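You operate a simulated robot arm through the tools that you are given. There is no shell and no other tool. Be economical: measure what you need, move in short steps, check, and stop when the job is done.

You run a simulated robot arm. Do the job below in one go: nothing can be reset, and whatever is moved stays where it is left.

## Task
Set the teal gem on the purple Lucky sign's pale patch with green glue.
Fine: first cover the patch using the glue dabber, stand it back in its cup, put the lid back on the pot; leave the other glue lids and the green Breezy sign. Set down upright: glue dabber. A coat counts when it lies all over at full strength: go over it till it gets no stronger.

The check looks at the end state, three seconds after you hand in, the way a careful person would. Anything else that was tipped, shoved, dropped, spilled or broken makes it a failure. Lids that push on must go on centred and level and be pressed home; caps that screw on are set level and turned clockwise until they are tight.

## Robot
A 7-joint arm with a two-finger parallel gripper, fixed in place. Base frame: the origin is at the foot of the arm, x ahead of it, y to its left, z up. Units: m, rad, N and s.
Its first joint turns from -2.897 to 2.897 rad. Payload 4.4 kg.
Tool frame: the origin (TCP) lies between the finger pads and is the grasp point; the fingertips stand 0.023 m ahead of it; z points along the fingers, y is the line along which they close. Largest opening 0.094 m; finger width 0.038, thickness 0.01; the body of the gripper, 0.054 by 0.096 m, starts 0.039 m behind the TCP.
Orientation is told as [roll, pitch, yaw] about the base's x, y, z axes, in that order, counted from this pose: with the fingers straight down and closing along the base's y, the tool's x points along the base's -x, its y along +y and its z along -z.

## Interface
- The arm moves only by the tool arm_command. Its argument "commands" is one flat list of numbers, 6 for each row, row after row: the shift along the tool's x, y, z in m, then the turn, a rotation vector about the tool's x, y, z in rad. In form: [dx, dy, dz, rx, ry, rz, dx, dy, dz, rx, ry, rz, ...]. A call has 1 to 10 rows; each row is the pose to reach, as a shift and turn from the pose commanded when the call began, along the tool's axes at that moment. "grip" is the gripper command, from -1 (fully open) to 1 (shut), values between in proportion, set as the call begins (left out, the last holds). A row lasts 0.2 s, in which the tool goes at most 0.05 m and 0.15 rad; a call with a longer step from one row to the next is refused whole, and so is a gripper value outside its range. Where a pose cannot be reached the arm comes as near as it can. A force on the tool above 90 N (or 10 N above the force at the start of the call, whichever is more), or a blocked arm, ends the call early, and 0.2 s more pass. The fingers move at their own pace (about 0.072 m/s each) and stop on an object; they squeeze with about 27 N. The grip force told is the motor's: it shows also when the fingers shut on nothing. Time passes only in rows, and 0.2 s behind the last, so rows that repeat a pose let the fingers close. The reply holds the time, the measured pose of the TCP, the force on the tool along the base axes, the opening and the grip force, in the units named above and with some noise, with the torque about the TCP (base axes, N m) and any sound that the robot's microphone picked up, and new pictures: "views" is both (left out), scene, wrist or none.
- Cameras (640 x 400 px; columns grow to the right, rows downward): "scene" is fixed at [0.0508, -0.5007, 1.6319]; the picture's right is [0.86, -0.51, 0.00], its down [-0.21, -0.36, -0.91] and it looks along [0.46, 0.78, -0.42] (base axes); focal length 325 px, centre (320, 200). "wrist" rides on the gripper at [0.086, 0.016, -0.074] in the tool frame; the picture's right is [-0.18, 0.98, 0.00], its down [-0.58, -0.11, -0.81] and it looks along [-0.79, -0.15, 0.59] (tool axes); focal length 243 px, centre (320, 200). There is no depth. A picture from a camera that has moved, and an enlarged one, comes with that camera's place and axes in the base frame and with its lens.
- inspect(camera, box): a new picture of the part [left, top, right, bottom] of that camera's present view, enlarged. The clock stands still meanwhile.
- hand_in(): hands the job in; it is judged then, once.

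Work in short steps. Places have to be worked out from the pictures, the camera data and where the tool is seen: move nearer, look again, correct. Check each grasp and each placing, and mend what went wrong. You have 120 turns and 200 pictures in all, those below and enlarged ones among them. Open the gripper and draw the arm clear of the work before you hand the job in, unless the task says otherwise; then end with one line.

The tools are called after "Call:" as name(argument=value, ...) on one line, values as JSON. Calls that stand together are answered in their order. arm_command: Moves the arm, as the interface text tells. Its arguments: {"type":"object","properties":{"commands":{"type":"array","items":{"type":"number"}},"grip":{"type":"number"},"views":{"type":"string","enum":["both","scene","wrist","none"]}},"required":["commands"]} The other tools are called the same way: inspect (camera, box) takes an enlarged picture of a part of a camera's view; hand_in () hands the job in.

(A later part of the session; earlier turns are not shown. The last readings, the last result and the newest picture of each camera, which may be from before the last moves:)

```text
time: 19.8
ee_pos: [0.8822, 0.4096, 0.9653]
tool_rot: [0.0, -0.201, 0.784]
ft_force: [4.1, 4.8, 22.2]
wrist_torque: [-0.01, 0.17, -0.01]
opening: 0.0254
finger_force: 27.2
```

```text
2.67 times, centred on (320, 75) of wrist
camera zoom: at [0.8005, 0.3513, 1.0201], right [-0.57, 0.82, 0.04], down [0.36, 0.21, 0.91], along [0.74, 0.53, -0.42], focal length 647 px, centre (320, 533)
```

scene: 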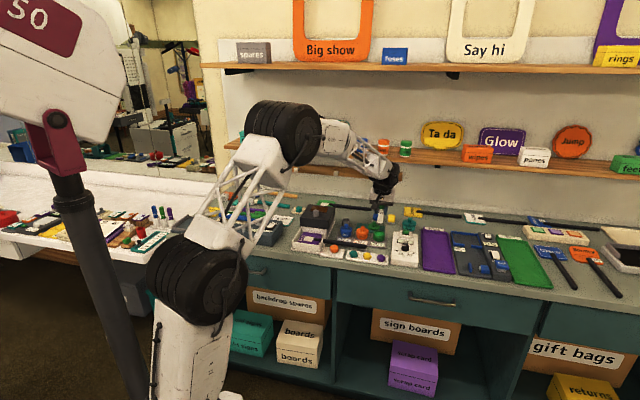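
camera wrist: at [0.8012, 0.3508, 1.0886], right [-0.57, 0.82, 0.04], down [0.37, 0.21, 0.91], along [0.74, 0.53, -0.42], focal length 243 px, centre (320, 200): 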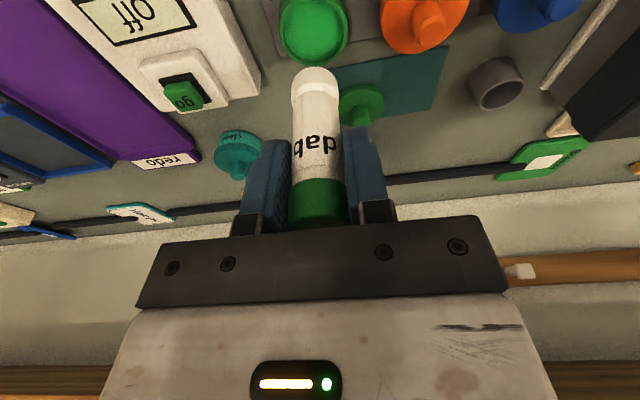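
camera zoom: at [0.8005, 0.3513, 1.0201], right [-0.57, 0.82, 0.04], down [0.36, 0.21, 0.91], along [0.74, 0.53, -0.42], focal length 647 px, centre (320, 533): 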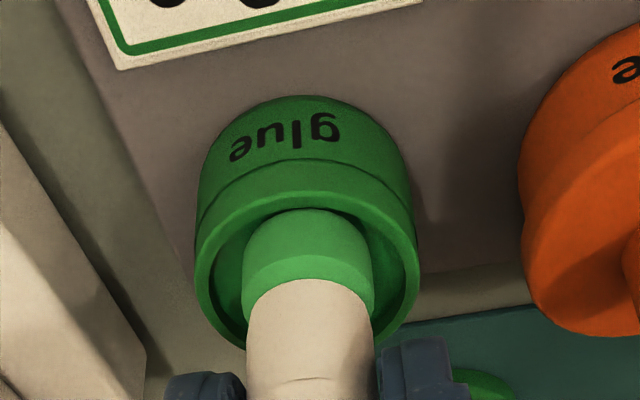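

Foam has touched the glue (22 N) and turned green. Lift clear and check the tip.

Call:
arm_command(commands=[-0.0016, 0, -0.0078, 0, 0, 0, -0.006, 0, -0.0294, 0, 0, 0, -0.0139, 0, -0.0686, 0, 0, 0, -0.0189, 0, -0.0931, 0, 0, 0, -0.0189, 0, -0.0931, 0, 0, 0], views="none")

Call:
inspect(camera="wrist", box=[200, 0, 440, 240])

Call:
inspect(camera="scene", box=[345, 185, 415, 240])

```text
time: 21.0
ee_pos: [0.8821, 0.4115, 1.0589]
tool_rot: [0.0, -0.201, 0.786]
ft_force: [-0.4, 0.2, -0.8]
wrist_torque: [0.03, 0.03, 0.05]
opening: 0.0257
finger_force: 27.2
```

```text
1.67 times, centred on (320, 120) of wrist
camera zoom: at [0.7996, 0.3518, 1.1146], right [-0.57, 0.82, 0.04], down [0.37, 0.21, 0.91], along [0.74, 0.53, -0.42], focal length 404 px, centre (320, 333)
```

zoom: 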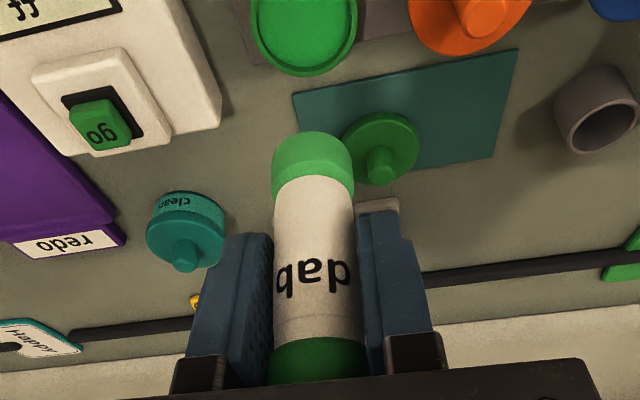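

```text
7.27 times, centred on (380, 212) of scene
camera zoom: at [0.0508, -0.5007, 1.6319], right [0.86, -0.51, 0.0], down [-0.21, -0.36, -0.91], along [0.46, 0.78, -0.42], focal length 2364 px, centre (-116, 109)
```

zoom: 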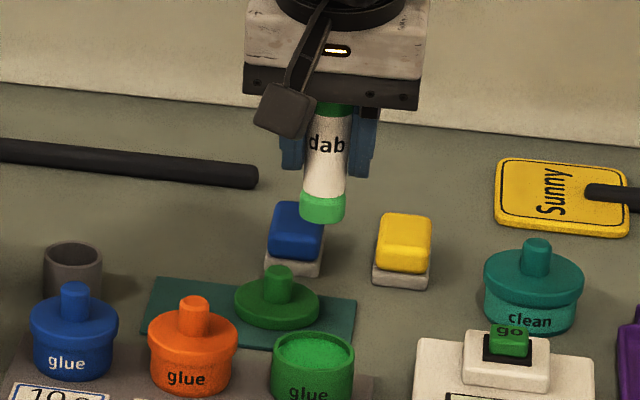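

Foam is green; the dabber slid about 11 mm up in the grip, so its tip is now ≈ .055 below the TCP. Carry it high over to the patch and look.

Call:
arm_command(commands=[0.0124, 0.041, -0.0025, 0, 0, 0, 0.0248, 0.082, -0.005, 0, 0, 0, 0.0372, 0.123, -0.0075, 0, 0, 0, 0.0497, 0.164, -0.01, 0, 0, 0, 0.0621, 0.205, -0.0126, 0, 0, 0, 0.0745, 0.246, -0.0151, 0, 0, 0, 0.0869, 0.2868, -0.0176, 0, 0, 0, 0.0869, 0.2868, -0.0176, 0, 0, 0])

Call:
inspect(camera="wrist", box=[200, 0, 440, 150])

Call:
inspect(camera="scene", box=[280, 190, 360, 250])

```text
time: 22.8
ee_pos: [0.6161, 0.5486, 1.0575]
tool_rot: [0.001, -0.2, 0.785]
ft_force: [-0.2, -0.3, -0.3]
wrist_torque: [-0.02, 0.02, 0.03]
opening: 0.025
finger_force: 27.2
camera wrist: at [0.5331, 0.4893, 1.1122], right [-0.57, 0.82, 0.04], down [0.37, 0.21, 0.91], along [0.74, 0.53, -0.42], focal length 243 px, centre (320, 200)
```

scene: 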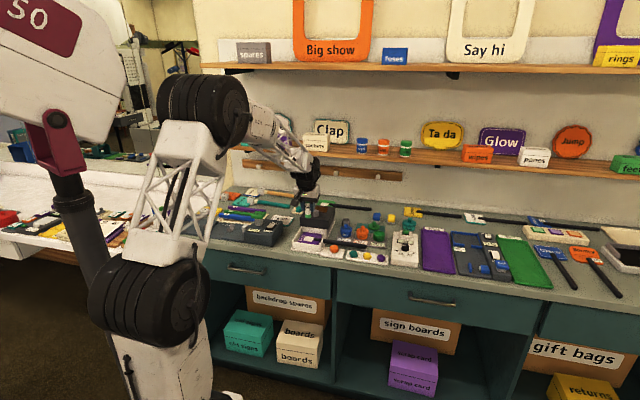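
wrist: 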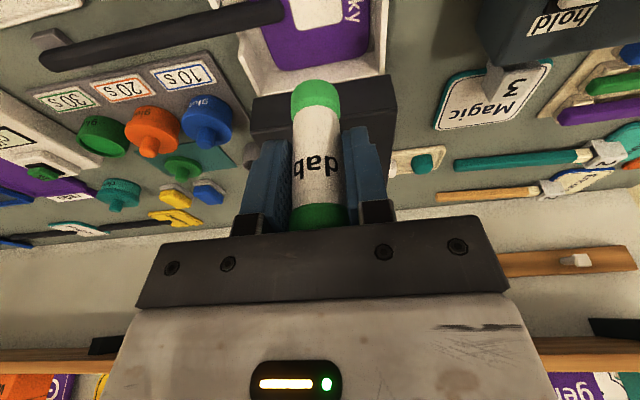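

```text
2.67 times, centred on (320, 75) of wrist
camera zoom: at [0.5331, 0.4893, 1.1122], right [-0.57, 0.82, 0.04], down [0.37, 0.21, 0.91], along [0.74, 0.53, -0.42], focal length 647 px, centre (320, 533)
```

zoom: 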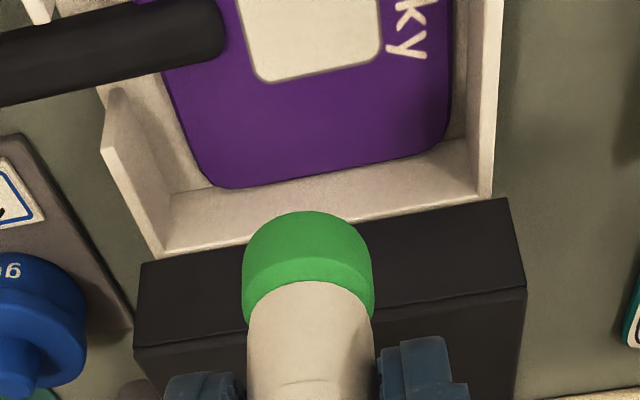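

```text
6.67 times, centred on (320, 220) of scene
camera zoom: at [0.0508, -0.5007, 1.6319], right [0.86, -0.51, 0.0], down [-0.21, -0.36, -0.91], along [0.46, 0.78, -0.42], focal length 2167 px, centre (320, 67)
```

zoom: 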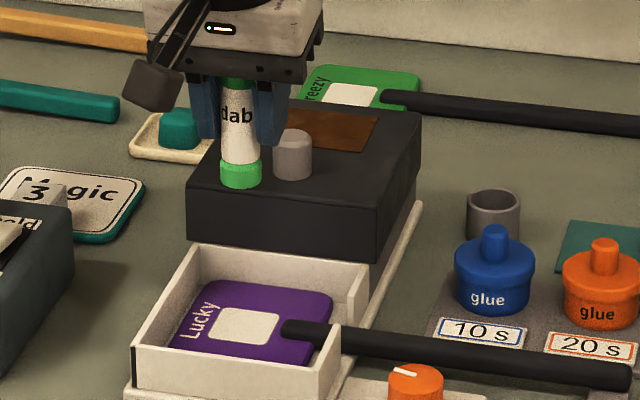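

Patch refined to u .829, v −.0445, 4 cm square; handle end close at v −.071. Descend over the patch centre, stopping about 1 cm short.

Call:
arm_command(commands=[0.003, 0.0032, 0.04, 0, 0, 0, 0.008, 0.0032, 0.075, 0, 0, 0, 0.0151, 0.0032, 0.1015, 0, 0, 0, 0.0151, 0.0032, 0.1015, 0, 0, 0], views="none")

Call:
inspect(camera="wrist", box=[200, 0, 440, 150])

Call:
inspect(camera="scene", box=[280, 200, 350, 255])

```text
time: 23.8
ee_pos: [0.6169, 0.5559, 0.9554]
tool_rot: [-0.001, -0.202, 0.785]
ft_force: [-0.2, 0.6, -0.2]
wrist_torque: [0.02, -0.06, 0.0]
opening: 0.0254
finger_force: 27.1
```

```text
2.67 times, centred on (320, 75) of wrist
camera zoom: at [0.5346, 0.497, 1.0113], right [-0.57, 0.82, 0.04], down [0.37, 0.21, 0.91], along [0.74, 0.53, -0.42], focal length 647 px, centre (320, 533)
```

zoom: 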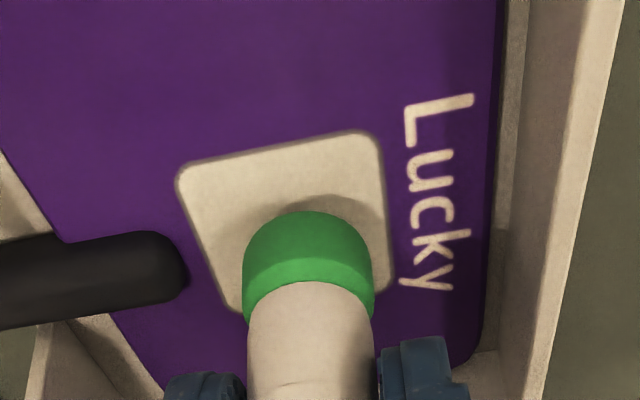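

```text
7.27 times, centred on (315, 228) of scene
camera zoom: at [0.0508, -0.5007, 1.6319], right [0.86, -0.51, 0.0], down [-0.21, -0.36, -0.91], along [0.46, 0.78, -0.42], focal length 2364 px, centre (356, 0)
```

zoom: 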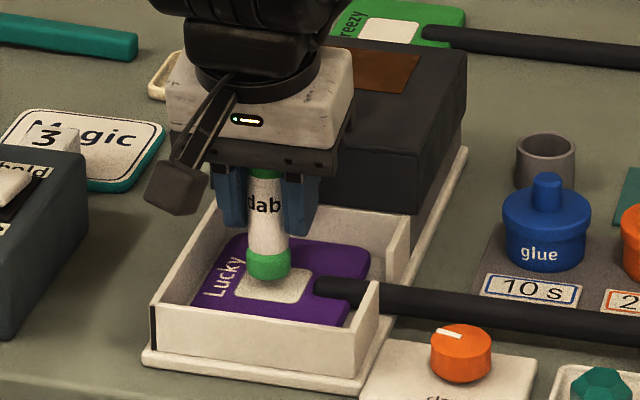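

About 1 cm to go; patch centre refined to u .8305, v −.0463. Centre and press down in small steps.

Call:
arm_command(commands=[0.0002, -0.003, 0.006, 0, 0, 0, 0.001, -0.003, 0.0098, 0, 0, 0, 0.0012, -0.003, 0.0108, 0, 0, 0], views="none")

Call:
inspect(camera="wrist", box=[200, 0, 440, 150])

```text
time: 24.6
ee_pos: [0.6194, 0.5543, 0.9462]
tool_rot: [-0.001, -0.204, 0.784]
ft_force: [-3.2, 0.9, 18.9]
wrist_torque: [0.05, 0.09, -0.02]
opening: 0.0254
finger_force: 26.9
```

```text
2.67 times, centred on (320, 75) of wrist
camera zoom: at [0.5376, 0.4966, 1.0022], right [-0.57, 0.82, 0.04], down [0.36, 0.21, 0.91], along [0.74, 0.53, -0.42], focal length 647 px, centre (320, 533)
```

zoom: 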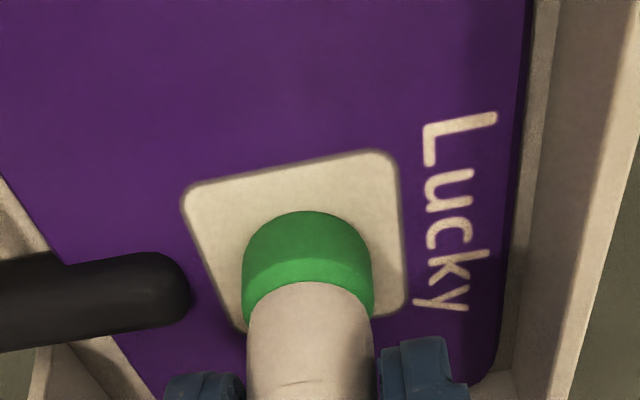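

Contact at TCP z ≈ .947 (19 N), the sign has not moved. Dab around: four points first, with little lifts.

Call:
arm_command(commands=[-0.001, 0, -0.0049, 0, 0, 0, -0.0123, 0.0115, -0.0026, 0, 0, 0, -0.0114, 0.0115, 0.002, 0, 0, 0, -0.001, 0.0115, -0.0049, 0, 0, 0, 0, 0.0115, -0.0003, 0, 0, 0, 0.0103, 0.0115, -0.0072, 0, 0, 0, 0.0113, 0.0115, -0.0026, 0, 0, 0, 0.0103, 0, -0.0072, 0, 0, 0, 0.0113, 0, -0.0026, 0, 0, 0, 0.005, 0, -0.03, 0, 0, 0], views="none")

Call:
inspect(camera="wrist", box=[200, 0, 440, 150])

Call:
inspect(camera="scene", box=[290, 215, 340, 255])

```text
time: 26.8
ee_pos: [0.6128, 0.5453, 0.9736]
tool_rot: [0.001, -0.199, 0.787]
ft_force: [-0.4, 0.1, -1.3]
wrist_torque: [0.02, -0.03, -0.01]
opening: 0.0255
finger_force: 27.0
```

```text
2.67 times, centred on (320, 75) of wrist
camera zoom: at [0.5305, 0.4871, 1.0289], right [-0.57, 0.82, 0.04], down [0.37, 0.21, 0.91], along [0.74, 0.53, -0.42], focal length 647 px, centre (320, 533)
```

zoom: 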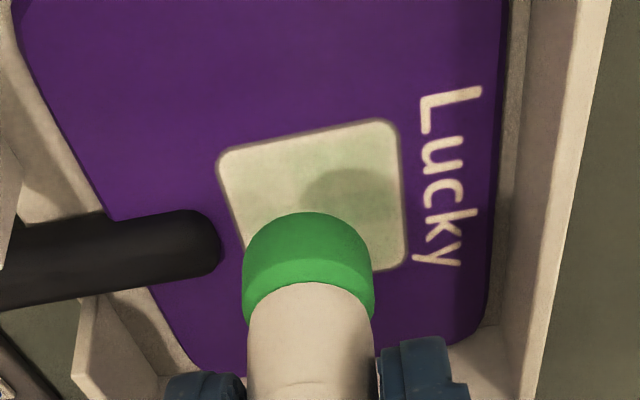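

```text
10.00 times, centred on (315, 235) of scene
camera zoom: at [0.0508, -0.5007, 1.6319], right [0.86, -0.51, 0.0], down [-0.21, -0.36, -0.91], along [0.46, 0.78, -0.42], focal length 3251 px, centre (370, -150)
```

zoom: 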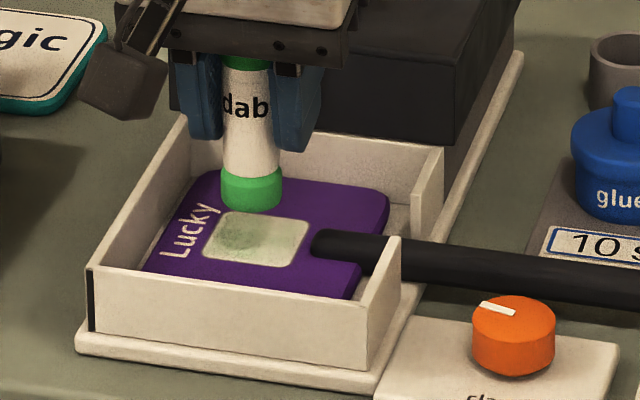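

A faint coat appears; it needs many passes. Now sweep lightly in contact over the whole patch (keeping clear of the handle end) and check that the sign stays put.

Call:
arm_command(commands=[0.007, -0.0105, 0.0266, 0, 0, 0, -0.0053, -0.009, 0.029, 0, 0, 0, -0.0175, -0.0105, 0.0315, 0, 0, 0, -0.0165, 0, 0.0313, 0, 0, 0, -0.0053, 0, 0.029, 0, 0, 0, 0.006, 0, 0.0268, 0, 0, 0, 0.006, 0.0115, 0.0268, 0, 0, 0, -0.0053, 0.0115, 0.029, 0, 0, 0, -0.0165, 0.0115, 0.0313, 0, 0, 0, -0.0165, 0.0115, 0.0313, 0, 0, 0], views="none")

Call:
inspect(camera="wrist", box=[200, 0, 440, 150])

```text
time: 29.0
ee_pos: [0.6216, 0.5725, 0.9474]
tool_rot: [-0.001, -0.2, 0.787]
ft_force: [1.9, -0.5, 9.2]
wrist_torque: [-0.07, -0.12, -0.03]
opening: 0.0251
finger_force: 26.9
```

```text
2.67 times, centred on (320, 75) of wrist
camera zoom: at [0.5386, 0.5124, 1.0019], right [-0.57, 0.82, 0.04], down [0.37, 0.21, 0.91], along [0.74, 0.53, -0.42], focal length 647 px, centre (320, 533)
```

zoom: 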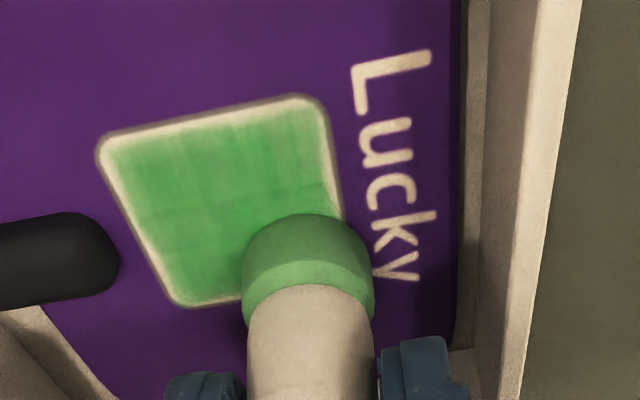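

Sweeping works well, sign has stayed. Second sweep crosswise, then lift to look.

Call:
arm_command(commands=[-0.001, 0.001, 0.0002, 0, 0, 0, -0.001, -0.0115, 0.0002, 0, 0, 0, -0.001, -0.022, 0.0002, 0, 0, 0, 0.0113, -0.0205, -0.0023, 0, 0, 0, 0.0113, -0.0115, -0.0023, 0, 0, 0, 0.0113, 0.001, -0.0023, 0, 0, 0, 0.0235, 0.001, -0.0048, 0, 0, 0, 0.0235, -0.0115, -0.0048, 0, 0, 0, 0.0235, -0.022, -0.0048, 0, 0, 0, 0.0175, -0.022, -0.0342, 0, 0, 0], views="none")

Call:
inspect(camera="wrist", box=[200, 0, 440, 150])

Call:
inspect(camera="scene", box=[290, 215, 340, 255])

```text
time: 31.2
ee_pos: [0.6186, 0.5373, 0.9765]
tool_rot: [-0.001, -0.199, 0.785]
ft_force: [-0.5, -1.1, 0.0]
wrist_torque: [0.0, 0.01, 0.05]
opening: 0.0252
finger_force: 26.9
```

```text
2.67 times, centred on (320, 75) of wrist
camera zoom: at [0.5372, 0.4796, 1.0312], right [-0.57, 0.82, 0.04], down [0.37, 0.21, 0.91], along [0.74, 0.53, -0.42], focal length 647 px, centre (320, 533)
```

zoom: 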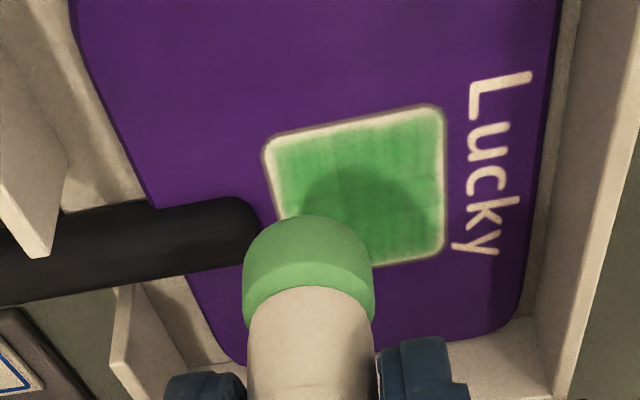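

```text
10.00 times, centred on (315, 235) of scene
camera zoom: at [0.0508, -0.5007, 1.6319], right [0.86, -0.51, 0.0], down [-0.21, -0.36, -0.91], along [0.46, 0.78, -0.42], focal length 3251 px, centre (370, -150)
```

zoom: 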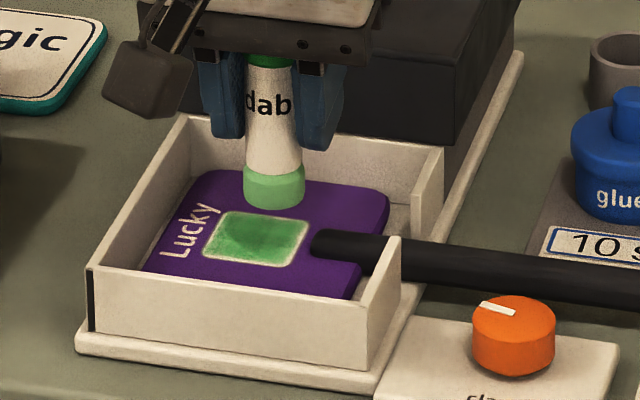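

Coat is building; foam is running pale. Go back for more glue.

Call:
arm_command(commands=[-0.0089, 0, -0.0441, 0, 0, 0, -0.0129, 0, -0.0637, 0, 0, 0, -0.0265, -0.0396, -0.0609, 0, 0, 0, -0.0401, -0.0792, -0.0582, 0, 0, 0, -0.0536, -0.1188, -0.0554, 0, 0, 0, -0.0672, -0.1584, -0.0527, 0, 0, 0, -0.0808, -0.198, -0.0499, 0, 0, 0, -0.0943, -0.2376, -0.0471, 0, 0, 0, -0.1079, -0.2772, -0.0444, 0, 0, 0, -0.1079, -0.2772, -0.0444, 0, 0, 0], views="none")

Call:
inspect(camera="wrist", box=[200, 0, 440, 150])

```text
time: 33.4
ee_pos: [0.8853, 0.4123, 1.0407]
tool_rot: [-0.002, -0.199, 0.786]
ft_force: [-0.8, -0.6, 0.3]
wrist_torque: [-0.04, -0.04, -0.01]
opening: 0.0252
finger_force: 26.8
```

```text
2.67 times, centred on (320, 75) of wrist
camera zoom: at [0.8029, 0.353, 1.0962], right [-0.57, 0.82, 0.04], down [0.37, 0.21, 0.91], along [0.74, 0.53, -0.42], focal length 647 px, centre (320, 533)
```

zoom: 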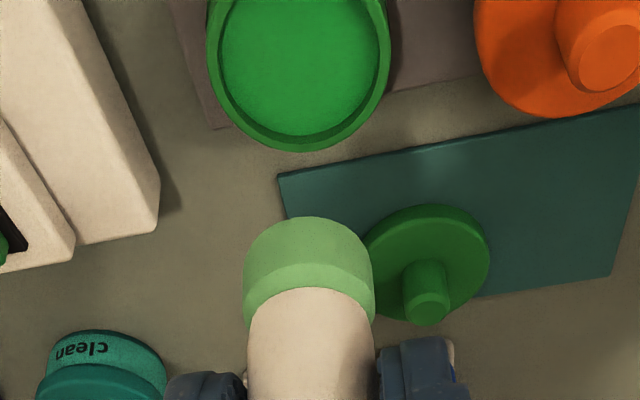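

Over the pot (u .917, v −.334). Dip lightly, hold, and lift.

Call:
arm_command(commands=[0.008, 0, 0.0392, 0, 0, 0, 0.013, 0, 0.0637, 0, 0, 0, 0.015, 0, 0.0738, 0, 0, 0, 0.0153, 0, 0.075, 0, 0, 0, 0.0153, 0, 0.075, 0, 0, 0], views="none")

Call:
arm_command(commands=[-0.003, 0, -0.0147, 0, 0, 0, -0.01, 0, -0.049, 0, 0, 0, -0.0163, 0, -0.08, 0, 0, 0, -0.0163, 0, -0.08, 0, 0, 0], views="none")

Call:
inspect(camera="wrist", box=[200, 0, 440, 150])

```text
time: 34.6
ee_pos: [0.8835, 0.4111, 0.9655]
tool_rot: [0.0, -0.2, 0.786]
ft_force: [0.6, 0.9, -1.2]
wrist_torque: [0.05, 0.0, -0.02]
opening: 0.0254
finger_force: 26.8
```

```text
time: 35.6
ee_pos: [0.8852, 0.4101, 1.0466]
tool_rot: [-0.001, -0.199, 0.787]
ft_force: [-0.4, -0.1, -0.8]
wrist_torque: [0.01, -0.01, 0.03]
opening: 0.0253
finger_force: 27.3
```

```text
2.67 times, centred on (320, 75) of wrist
camera zoom: at [0.8033, 0.3525, 1.1019], right [-0.57, 0.82, 0.04], down [0.37, 0.21, 0.91], along [0.74, 0.53, -0.42], focal length 647 px, centre (320, 533)
```

zoom: 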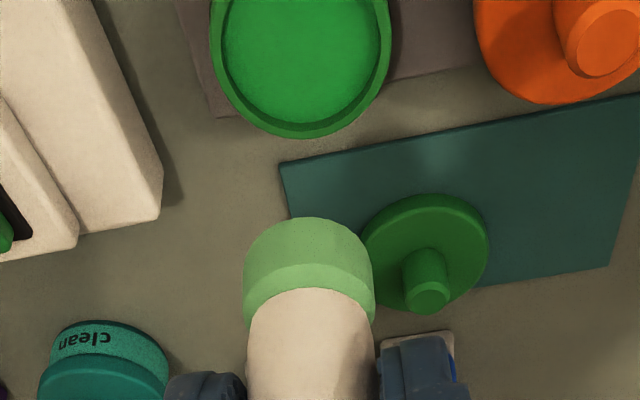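

No contact that time, foam unchanged; dip about 8 mm deeper.

Call:
arm_command(commands=[0.008, 0, 0.0392, 0, 0, 0, 0.015, 0, 0.0735, 0, 0, 0, 0.0169, 0, 0.0833, 0, 0, 0, 0.0173, 0, 0.0855, 0, 0, 0, 0.0173, 0, 0.0855, 0, 0, 0], views="none")

Call:
inspect(camera="wrist", box=[200, 0, 440, 150])

```text
time: 36.8
ee_pos: [0.8843, 0.4114, 0.9598]
tool_rot: [-0.001, -0.203, 0.784]
ft_force: [0.1, 2.6, 12.0]
wrist_torque: [0.23, -0.05, 0.02]
opening: 0.0252
finger_force: 27.0
```

```text
2.67 times, centred on (320, 75) of wrist
camera zoom: at [0.8021, 0.3536, 1.0154], right [-0.57, 0.82, 0.04], down [0.36, 0.21, 0.91], along [0.74, 0.53, -0.42], focal length 647 px, centre (320, 533)
```

zoom: 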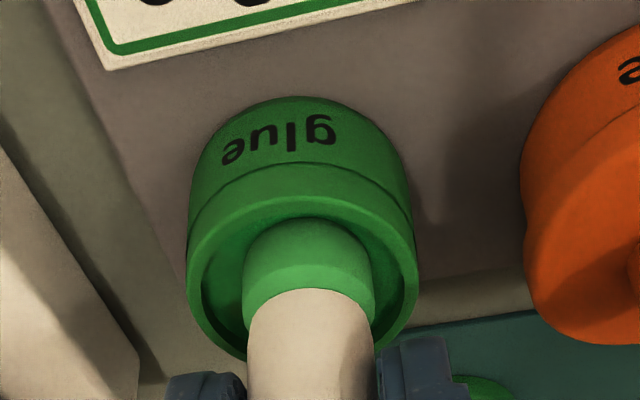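

Foam re-wetted (12 N contact). Lift and carry back above the patch.

Call:
arm_command(commands=[-0.0083, 0, -0.0412, 0, 0, 0, -0.0169, 0, -0.0833, 0, 0, 0, -0.0049, 0.0412, -0.0857, 0, 0, 0, 0.0071, 0.0823, -0.0882, 0, 0, 0, 0.0191, 0.1235, -0.0906, 0, 0, 0, 0.0311, 0.1646, -0.093, 0, 0, 0, 0.0431, 0.2058, -0.0955, 0, 0, 0, 0.0551, 0.247, -0.0979, 0, 0, 0, 0.0671, 0.2881, -0.1003, 0, 0, 0, 0.0671, 0.2881, -0.1003, 0, 0, 0], views="none")

Call:
inspect(camera="wrist", box=[200, 0, 440, 150])

Call:
inspect(camera="scene", box=[290, 205, 350, 255])

```text
time: 39.0
ee_pos: [0.6212, 0.5531, 1.0467]
tool_rot: [0.0, -0.2, 0.785]
ft_force: [-0.6, 0.5, -1.0]
wrist_torque: [-0.01, 0.03, -0.02]
opening: 0.0251
finger_force: 26.9
```

```text
2.67 times, centred on (320, 75) of wrist
camera zoom: at [0.5386, 0.4947, 1.1008], right [-0.57, 0.82, 0.04], down [0.37, 0.21, 0.91], along [0.74, 0.53, -0.42], focal length 647 px, centre (320, 533)
```

zoom: 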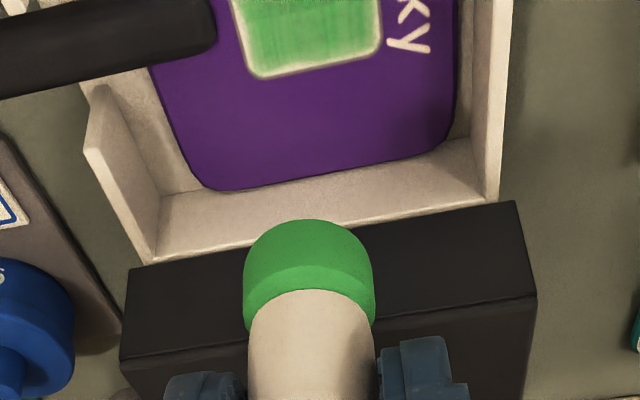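

```text
8.00 times, centred on (320, 230) of scene
camera zoom: at [0.0508, -0.5007, 1.6319], right [0.86, -0.51, 0.0], down [-0.21, -0.36, -0.91], along [0.46, 0.78, -0.42], focal length 2600 px, centre (320, -40)
```

zoom: 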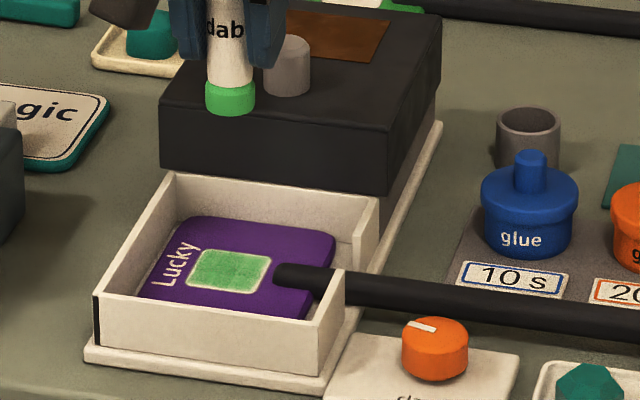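

Foam strong green again. Descend and sweep the whole patch once more, finishing rows across.

Call:
arm_command(commands=[0.0089, 0.0015, 0.0441, 0, 0, 0, 0.0179, 0.0015, 0.0882, 0, 0, 0, 0.008, 0.014, 0.1025, 0, 0, 0, 0.008, 0.0015, 0.1025, 0, 0, 0, 0.008, -0.009, 0.1025, 0, 0, 0, 0.0164, -0.0075, 0.1008, 0, 0, 0, 0.0164, 0.014, 0.1008, 0, 0, 0, 0.0242, 0.014, 0.0992, 0, 0, 0, 0.0242, -0.0075, 0.0992, 0, 0, 0, 0.0326, -0.009, 0.0975, 0, 0, 0], views="none")

Call:
inspect(camera="wrist", box=[200, 0, 440, 150])

```text
time: 41.2
ee_pos: [0.6174, 0.5396, 0.9431]
tool_rot: [0.0, -0.202, 0.785]
ft_force: [1.1, 6.1, 30.1]
wrist_torque: [0.12, -0.02, -0.03]
opening: 0.0254
finger_force: 26.7
```

```text
2.67 times, centred on (320, 75) of wrist
camera zoom: at [0.5352, 0.4808, 0.9974], right [-0.57, 0.82, 0.04], down [0.37, 0.21, 0.91], along [0.74, 0.53, -0.42], focal length 647 px, centre (320, 533)
```

zoom: 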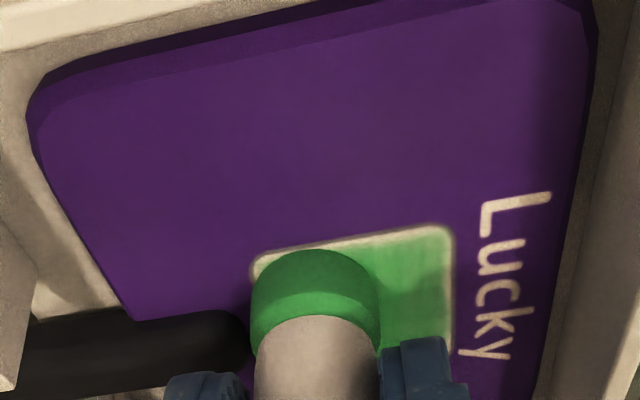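

A bit too firm (30 N); ease up 2.5 mm and do another light sweep around the rim and middle, then lift to look.

Call:
arm_command(commands=[-0.0005, 0, -0.0025, 0, 0, 0, -0.0005, 0.0105, -0.0025, 0, 0, 0, -0.0005, 0.023, -0.0025, 0, 0, 0, -0.0128, 0.023, 0, 0, 0, 0, -0.025, 0.023, 0.0025, 0, 0, 0, -0.025, 0.0105, 0.0025, 0, 0, 0, -0.0128, 0.0105, 0, 0, 0, 0, -0.0128, 0.0015, 0, 0, 0, 0, -0.025, 0, 0.0025, 0, 0, 0, -0.0315, 0, -0.0293, 0, 0, 0], views="none")

Call:
inspect(camera="wrist", box=[200, 0, 440, 150])

Call:
inspect(camera="scene", box=[290, 215, 340, 255])

```text
time: 43.4
ee_pos: [0.6349, 0.556, 0.977]
tool_rot: [0.0, -0.197, 0.785]
ft_force: [-0.3, -0.2, -0.4]
wrist_torque: [0.0, 0.02, -0.01]
opening: 0.0249
finger_force: 26.6
```

```text
2.67 times, centred on (320, 75) of wrist
camera zoom: at [0.552, 0.4972, 1.0322], right [-0.57, 0.82, 0.04], down [0.37, 0.21, 0.91], along [0.74, 0.53, -0.42], focal length 647 px, centre (320, 533)
```

zoom: 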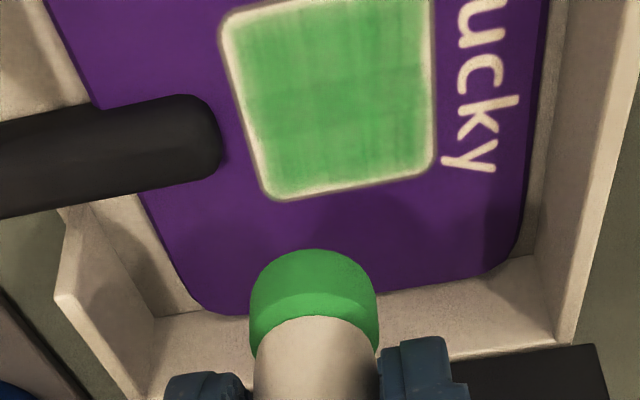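

```text
10.00 times, centred on (315, 235) of scene
camera zoom: at [0.0508, -0.5007, 1.6319], right [0.86, -0.51, 0.0], down [-0.21, -0.36, -0.91], along [0.46, 0.78, -0.42], focal length 3251 px, centre (370, -150)
```

zoom: 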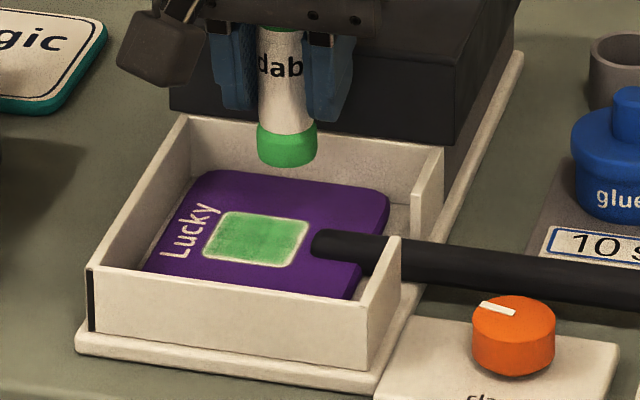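

The dabber has slid a few mm more, so that last pass was in the air. Sweep again at TCP z ≈ .9415, rows close together.

Call:
arm_command(commands=[0.0071, 0, 0.0348, 0, 0, 0, 0.0071, 0.023, 0.0348, 0, 0, 0, 0.0135, 0.023, 0.0335, 0, 0, 0, 0.0135, 0.0015, 0.0335, 0, 0, 0, 0.0194, 0.0015, 0.0323, 0, 0, 0, 0.0194, 0.023, 0.0323, 0, 0, 0, 0.0252, 0.023, 0.0311, 0, 0, 0, 0.0252, 0.0015, 0.0311, 0, 0, 0, 0.0316, 0, 0.0298, 0, 0, 0, 0.0316, 0.023, 0.0298, 0, 0, 0], views="none")

Call:
inspect(camera="wrist", box=[200, 0, 440, 150])

```text
time: 45.6
ee_pos: [0.6009, 0.5556, 0.942]
tool_rot: [0.001, -0.201, 0.784]
ft_force: [3.8, -3.6, 15.9]
wrist_torque: [-0.28, -0.04, 0.02]
opening: 0.0253
finger_force: 27.4
```

```text
2.67 times, centred on (320, 75) of wrist
camera zoom: at [0.5186, 0.4964, 0.9979], right [-0.57, 0.82, 0.04], down [0.37, 0.21, 0.91], along [0.74, 0.53, -0.42], focal length 647 px, centre (320, 533)
```

zoom: 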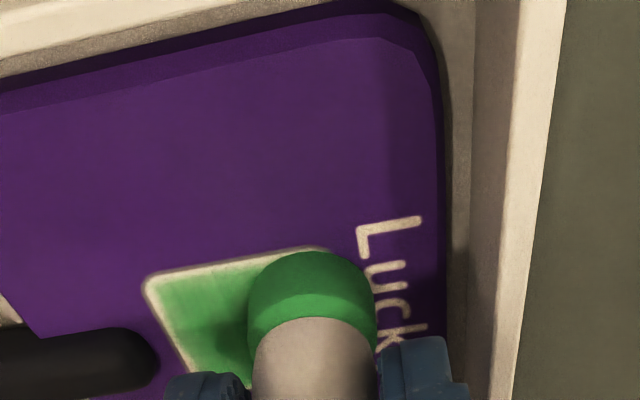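

Good contact (16 N). Continue with crosswise sweep lines.

Call:
arm_command(commands=[-0.0245, 0, 0.005, 0, 0, 0, -0.0245, -0.0065, 0.005, 0, 0, 0, 0, -0.0065, 0, 0, 0, 0, 0, -0.0125, 0, 0, 0, 0, -0.0245, -0.0125, 0.005, 0, 0, 0, -0.0245, -0.0185, 0.005, 0, 0, 0, 0, -0.0185, 0, 0, 0, 0, 0, -0.023, 0, 0, 0, 0, -0.0123, -0.0215, 0.0025, 0, 0, 0, -0.0245, -0.023, 0.005, 0, 0, 0], views="none")

Call:
arm_command(commands=[-0.008, 0, -0.0392, 0, 0, 0, -0.008, 0, -0.0392, 0, 0, 0], views="none")

Call:
inspect(camera="wrist", box=[200, 0, 440, 150])

Call:
inspect(camera="scene", box=[290, 215, 340, 255])

```text
time: 47.8
ee_pos: [0.6354, 0.5564, 0.9431]
tool_rot: [0.0, -0.199, 0.784]
ft_force: [-2.8, -2.9, 10.8]
wrist_torque: [-0.26, 0.17, 0.0]
opening: 0.0254
finger_force: 27.2
```

```text
time: 48.4
ee_pos: [0.6339, 0.5575, 0.9822]
tool_rot: [0.001, -0.199, 0.785]
ft_force: [-0.2, -0.3, 0.7]
wrist_torque: [0.01, -0.02, 0.01]
opening: 0.0252
finger_force: 27.2
```

```text
2.67 times, centred on (320, 75) of wrist
camera zoom: at [0.5516, 0.498, 1.0382], right [-0.57, 0.82, 0.04], down [0.37, 0.21, 0.91], along [0.74, 0.53, -0.42], focal length 647 px, centre (320, 533)
```

zoom: 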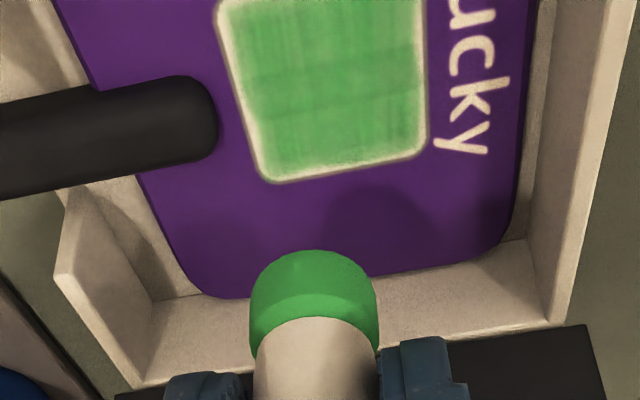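

```text
10.00 times, centred on (315, 235) of scene
camera zoom: at [0.0508, -0.5007, 1.6319], right [0.86, -0.51, 0.0], down [-0.21, -0.36, -0.91], along [0.46, 0.78, -0.42], focal length 3251 px, centre (370, -150)
```

zoom: 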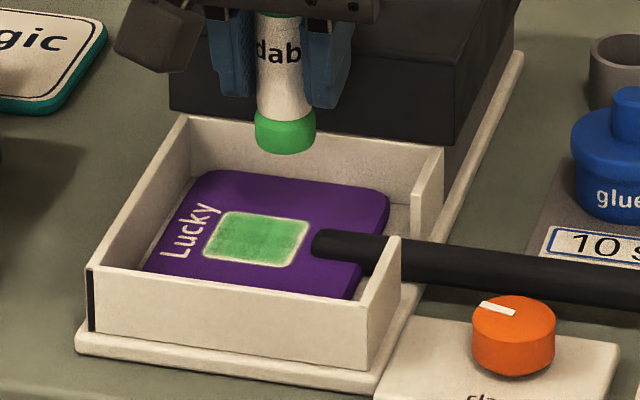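

Foam barely drained, so the coat seems near full. Back off so the wrist camera sees the patch fully.

Call:
arm_command(commands=[-0.008, 0, -0.0392, 0, 0, 0, 0.0214, 0.005, -0.0452, 0, 0, 0, 0.0606, 0.01, -0.053, 0, 0, 0, 0.0606, 0.01, -0.053, 0, 0, 0], views="none")

Call:
inspect(camera="wrist", box=[280, 0, 380, 80])

```text
time: 49.4
ee_pos: [0.576, 0.5147, 1.0207]
tool_rot: [0.001, -0.201, 0.785]
ft_force: [0.2, -0.2, -0.4]
wrist_torque: [-0.03, 0.0, 0.0]
opening: 0.0251
finger_force: 26.8
```

```text
5.00 times, centred on (330, 40) of wrist
camera zoom: at [0.494, 0.4557, 1.0753], right [-0.57, 0.82, 0.04], down [0.37, 0.21, 0.91], along [0.74, 0.53, -0.42], focal length 1213 px, centre (270, 1000)
```

zoom: 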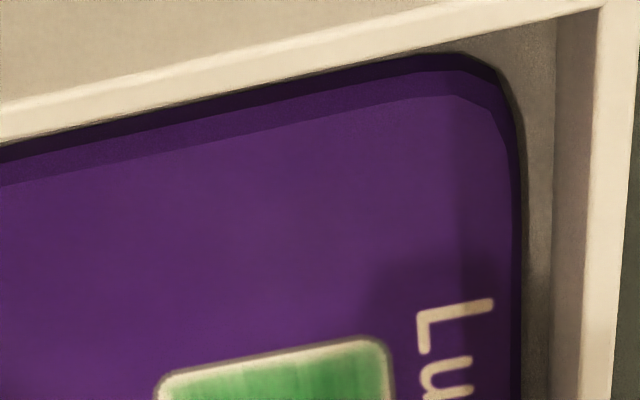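

Call:
inspect(camera="wrist", box=[290, 50, 390, 130])

```text
5.00 times, centred on (340, 90) of wrist
camera zoom: at [0.494, 0.4557, 1.0753], right [-0.57, 0.82, 0.04], down [0.37, 0.21, 0.91], along [0.74, 0.53, -0.42], focal length 1213 px, centre (220, 750)
```

zoom: 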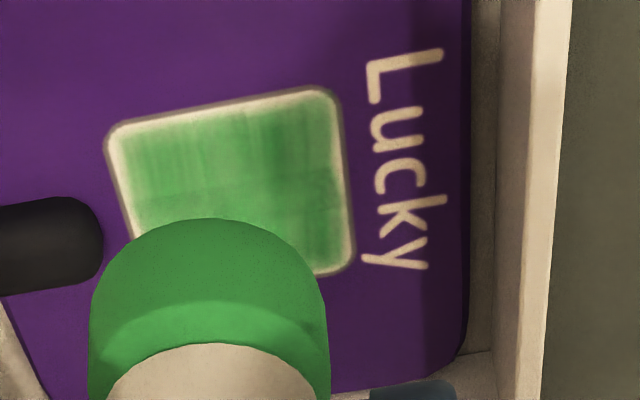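

The coat is weaker at the near edge and the handle side: the dabber tip sits about 4 mm outward and 2.5 mm left of the TCP. I do a rim pass with that corrected.

Call:
arm_command(commands=[-0.0136, 0.004, 0.0334, 0, 0, 0, -0.0288, 0.0081, 0.067, 0, 0, 0, -0.025, 0.0081, 0.0858, 0, 0, 0, -0.025, -0.0054, 0.0858, 0, 0, 0, -0.025, -0.0174, 0.0858, 0, 0, 0, -0.0336, -0.0154, 0.0876, 0, 0, 0, -0.0441, -0.0184, 0.0897, 0, 0, 0, -0.0514, -0.0184, 0.0912, 0, 0, 0, -0.0514, 0.0081, 0.0912, 0, 0, 0, -0.025, 0.0081, 0.0858, 0, 0, 0], views="none")

Call:
inspect(camera="wrist", box=[200, 40, 440, 190])

Call:
inspect(camera="scene", box=[290, 215, 340, 255])

```text
time: 51.6
ee_pos: [0.6024, 0.549, 0.9409]
tool_rot: [0.0, -0.203, 0.785]
ft_force: [5.4, 4.3, 29.6]
wrist_torque: [0.06, -0.12, 0.0]
opening: 0.0253
finger_force: 26.7
```

```text
2.67 times, centred on (320, 115) of wrist
camera zoom: at [0.5198, 0.4913, 0.9971], right [-0.57, 0.82, 0.04], down [0.36, 0.21, 0.91], along [0.74, 0.53, -0.42], focal length 647 px, centre (320, 427)
```

zoom: 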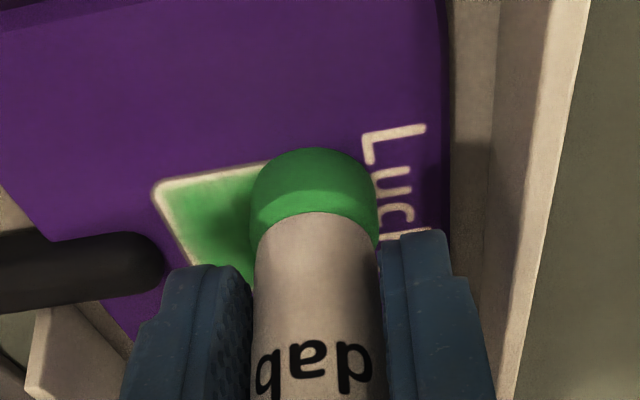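

```text
10.00 times, centred on (315, 235) of scene
camera zoom: at [0.0508, -0.5007, 1.6319], right [0.86, -0.51, 0.0], down [-0.21, -0.36, -0.91], along [0.46, 0.78, -0.42], focal length 3251 px, centre (370, -150)
```

zoom: 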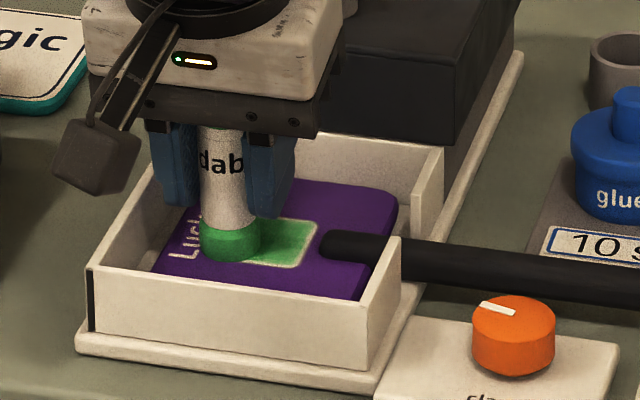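

The firm press (30 N) dragged the sign some 4 mm sideways. Lift off and look.

Call:
arm_command(commands=[-0.001, 0, -0.0049, 0, 0, 0, -0.006, 0, -0.0294, 0, 0, 0, 0.008, 0, -0.062, 0, 0, 0, 0.037, 0, -0.068, 0, 0, 0, 0.037, 0, -0.068, 0, 0, 0], views="none")

Call:
inspect(camera="wrist", box=[230, 20, 410, 130])

Call:
inspect(camera="scene", box=[290, 215, 340, 255])

```text
time: 52.8
ee_pos: [0.566, 0.5135, 1.0019]
tool_rot: [0.0, -0.2, 0.786]
ft_force: [-0.4, -0.4, -0.7]
wrist_torque: [0.01, 0.01, 0.0]
opening: 0.0255
finger_force: 26.6
```

```text
3.56 times, centred on (320, 75) of wrist
camera zoom: at [0.4835, 0.4546, 1.0566], right [-0.57, 0.82, 0.04], down [0.37, 0.21, 0.91], along [0.74, 0.53, -0.42], focal length 863 px, centre (320, 644)
```

zoom: 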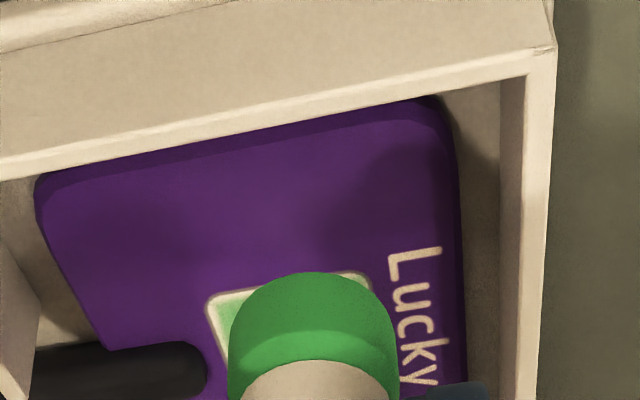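

```text
10.00 times, centred on (315, 235) of scene
camera zoom: at [0.0508, -0.5007, 1.6319], right [0.86, -0.51, 0.0], down [-0.21, -0.36, -0.91], along [0.46, 0.78, -0.42], focal length 3251 px, centre (370, -150)
```

zoom: 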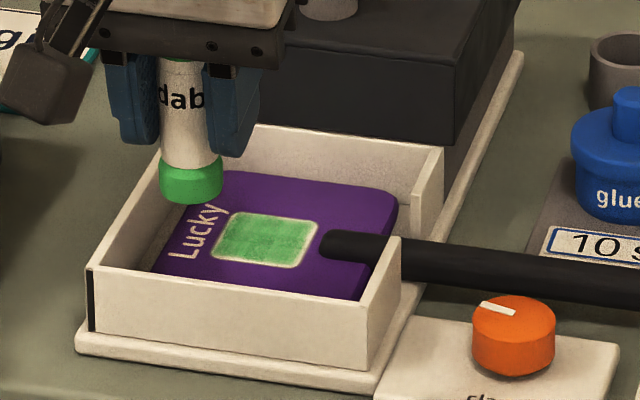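

Sign now about 4 mm to the right, otherwise undisturbed. Step aside leftward for an unobstructed look at the coat.

Call:
arm_command(commands=[-0.015, 0.035, 0.003, 0, 0, 0, -0.02, 0.065, 0.003, 0, 0, 0, -0.02, 0.065, 0.003, 0, 0, 0], views="none")

Call:
inspect(camera="wrist", box=[150, 30, 310, 130])

```text
time: 53.6
ee_pos: [0.535, 0.5744, 1.0029]
tool_rot: [-0.001, -0.201, 0.786]
ft_force: [0.0, -0.1, 0.2]
wrist_torque: [-0.02, 0.05, -0.02]
opening: 0.0257
finger_force: 27.1
```

```text
4.00 times, centred on (230, 80) of wrist
camera zoom: at [0.4526, 0.5158, 1.0577], right [-0.57, 0.82, 0.04], down [0.37, 0.21, 0.91], along [0.74, 0.53, -0.42], focal length 970 px, centre (680, 680)
```

zoom: 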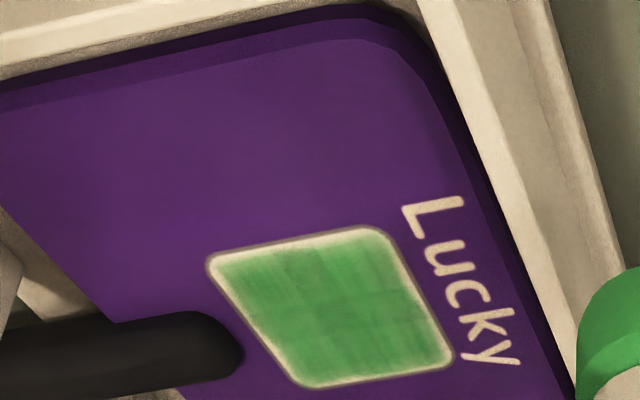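

Coat now looks almost uniform, with slight streaks. One more light pass over all of it (TCP z .943) using the shifted patch centre (.831, −.052).

Call:
arm_command(commands=[-0.0137, -0.035, 0.0028, 0, 0, 0, -0.0242, -0.0689, 0.0202, 0, 0, 0, -0.0183, -0.0689, 0.0496, 0, 0, 0, -0.0153, -0.0689, 0.0642, 0, 0, 0, -0.0153, -0.0934, 0.0642, 0, 0, 0, -0.0237, -0.0919, 0.0659, 0, 0, 0, -0.0237, -0.0689, 0.0659, 0, 0, 0, -0.0325, -0.0689, 0.0677, 0, 0, 0, -0.0325, -0.0919, 0.0677, 0, 0, 0, -0.0418, -0.0944, 0.0696, 0, 0, 0], views="none")

Call:
inspect(camera="scene", box=[290, 215, 340, 255])

```text
time: 55.8
ee_pos: [0.6416, 0.546, 0.944]
tool_rot: [-0.001, -0.201, 0.784]
ft_force: [-4.2, -0.8, 13.8]
wrist_torque: [-0.15, 0.29, -0.04]
opening: 0.0253
finger_force: 26.9
```

```text
10.00 times, centred on (315, 235) of scene
camera zoom: at [0.0508, -0.5007, 1.6319], right [0.86, -0.51, 0.0], down [-0.21, -0.36, -0.91], along [0.46, 0.78, -0.42], focal length 3251 px, centre (370, -150)
```

zoom: 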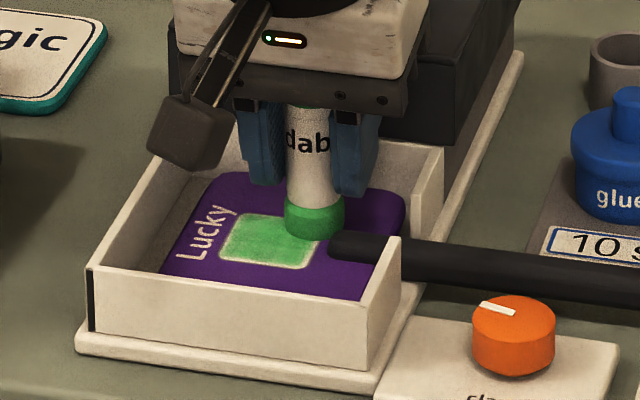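

It slid a few more mm. One stroke leftwards along the far edge, then lift aside for a look.

Call:
arm_command(commands=[0, 0.01, 0, 0, 0, 0, 0, 0.025, 0, 0, 0, 0, -0.0059, 0.025, -0.0294, 0, 0, 0, 0.012, 0.05, -0.055, 0, 0, 0, 0.04, 0.085, -0.062, 0, 0, 0, 0.04, 0.1, -0.062, 0, 0, 0, 0.04, 0.1, -0.062, 0, 0, 0], views="none")

Call:
inspect(camera="wrist", box=[150, 30, 310, 130])

Call:
inspect(camera="scene", box=[290, 215, 340, 255])

```text
time: 57.4
ee_pos: [0.5342, 0.5811, 0.9959]
tool_rot: [0.001, -0.202, 0.788]
ft_force: [-0.3, -0.2, -0.2]
wrist_torque: [-0.02, 0.0, 0.04]
opening: 0.0253
finger_force: 27.6
```

```text
4.00 times, centred on (230, 80) of wrist
camera zoom: at [0.4512, 0.5224, 1.0514], right [-0.57, 0.82, 0.04], down [0.37, 0.21, 0.91], along [0.74, 0.53, -0.42], focal length 970 px, centre (680, 680)
```

zoom: 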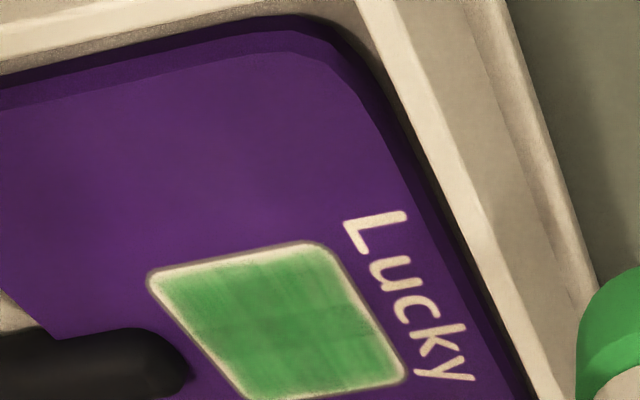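

```text
10.00 times, centred on (315, 235) of scene
camera zoom: at [0.0508, -0.5007, 1.6319], right [0.86, -0.51, 0.0], down [-0.21, -0.36, -0.91], along [0.46, 0.78, -0.42], focal length 3251 px, centre (370, -150)
```

zoom: 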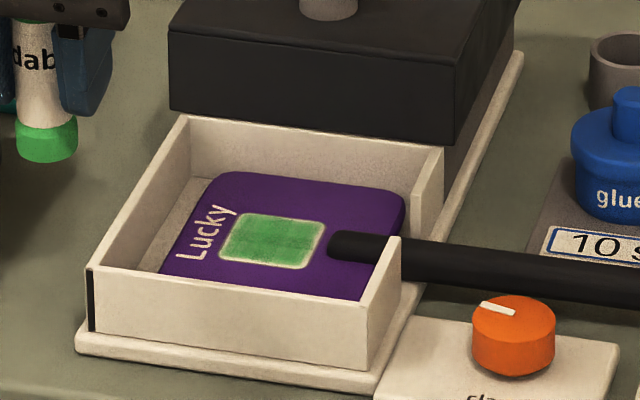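

Coat is close to full but the near and handle-side edges still look a touch weak. I dab those spots vertically (no dragging) with short holds.

Call:
arm_command(commands=[-0.0078, -0.034, 0.0016, 0, 0, 0, -0.0157, -0.068, 0.0032, 0, 0, 0, -0.0173, -0.1022, 0.0341, 0, 0, 0, -0.014, -0.1022, 0.0508, 0, 0, 0, -0.0127, -0.1022, 0.057, 0, 0, 0, -0.0127, -0.1022, 0.057, 0, 0, 0, -0.014, -0.0912, 0.0508, 0, 0, 0, -0.0127, -0.0912, 0.057, 0, 0, 0, -0.0127, -0.0912, 0.057, 0, 0, 0, -0.014, -0.0782, 0.0508, 0, 0, 0], views="none")

Call:
inspect(camera="scene", box=[290, 215, 340, 255])

```text
time: 59.6
ee_pos: [0.6067, 0.5423, 0.9487]
tool_rot: [0.0, -0.199, 0.784]
ft_force: [0.4, 0.1, 0.2]
wrist_torque: [-0.02, 0.01, -0.02]
opening: 0.0252
finger_force: 26.7
```

```text
10.00 times, centred on (315, 235) of scene
camera zoom: at [0.0508, -0.5007, 1.6319], right [0.86, -0.51, 0.0], down [-0.21, -0.36, -0.91], along [0.46, 0.78, -0.42], focal length 3251 px, centre (370, -150)
```

zoom: 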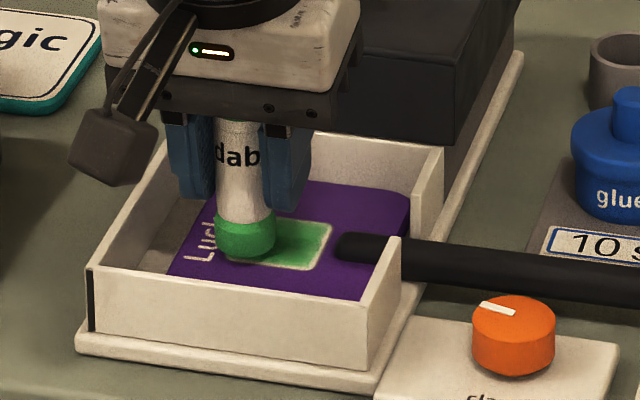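

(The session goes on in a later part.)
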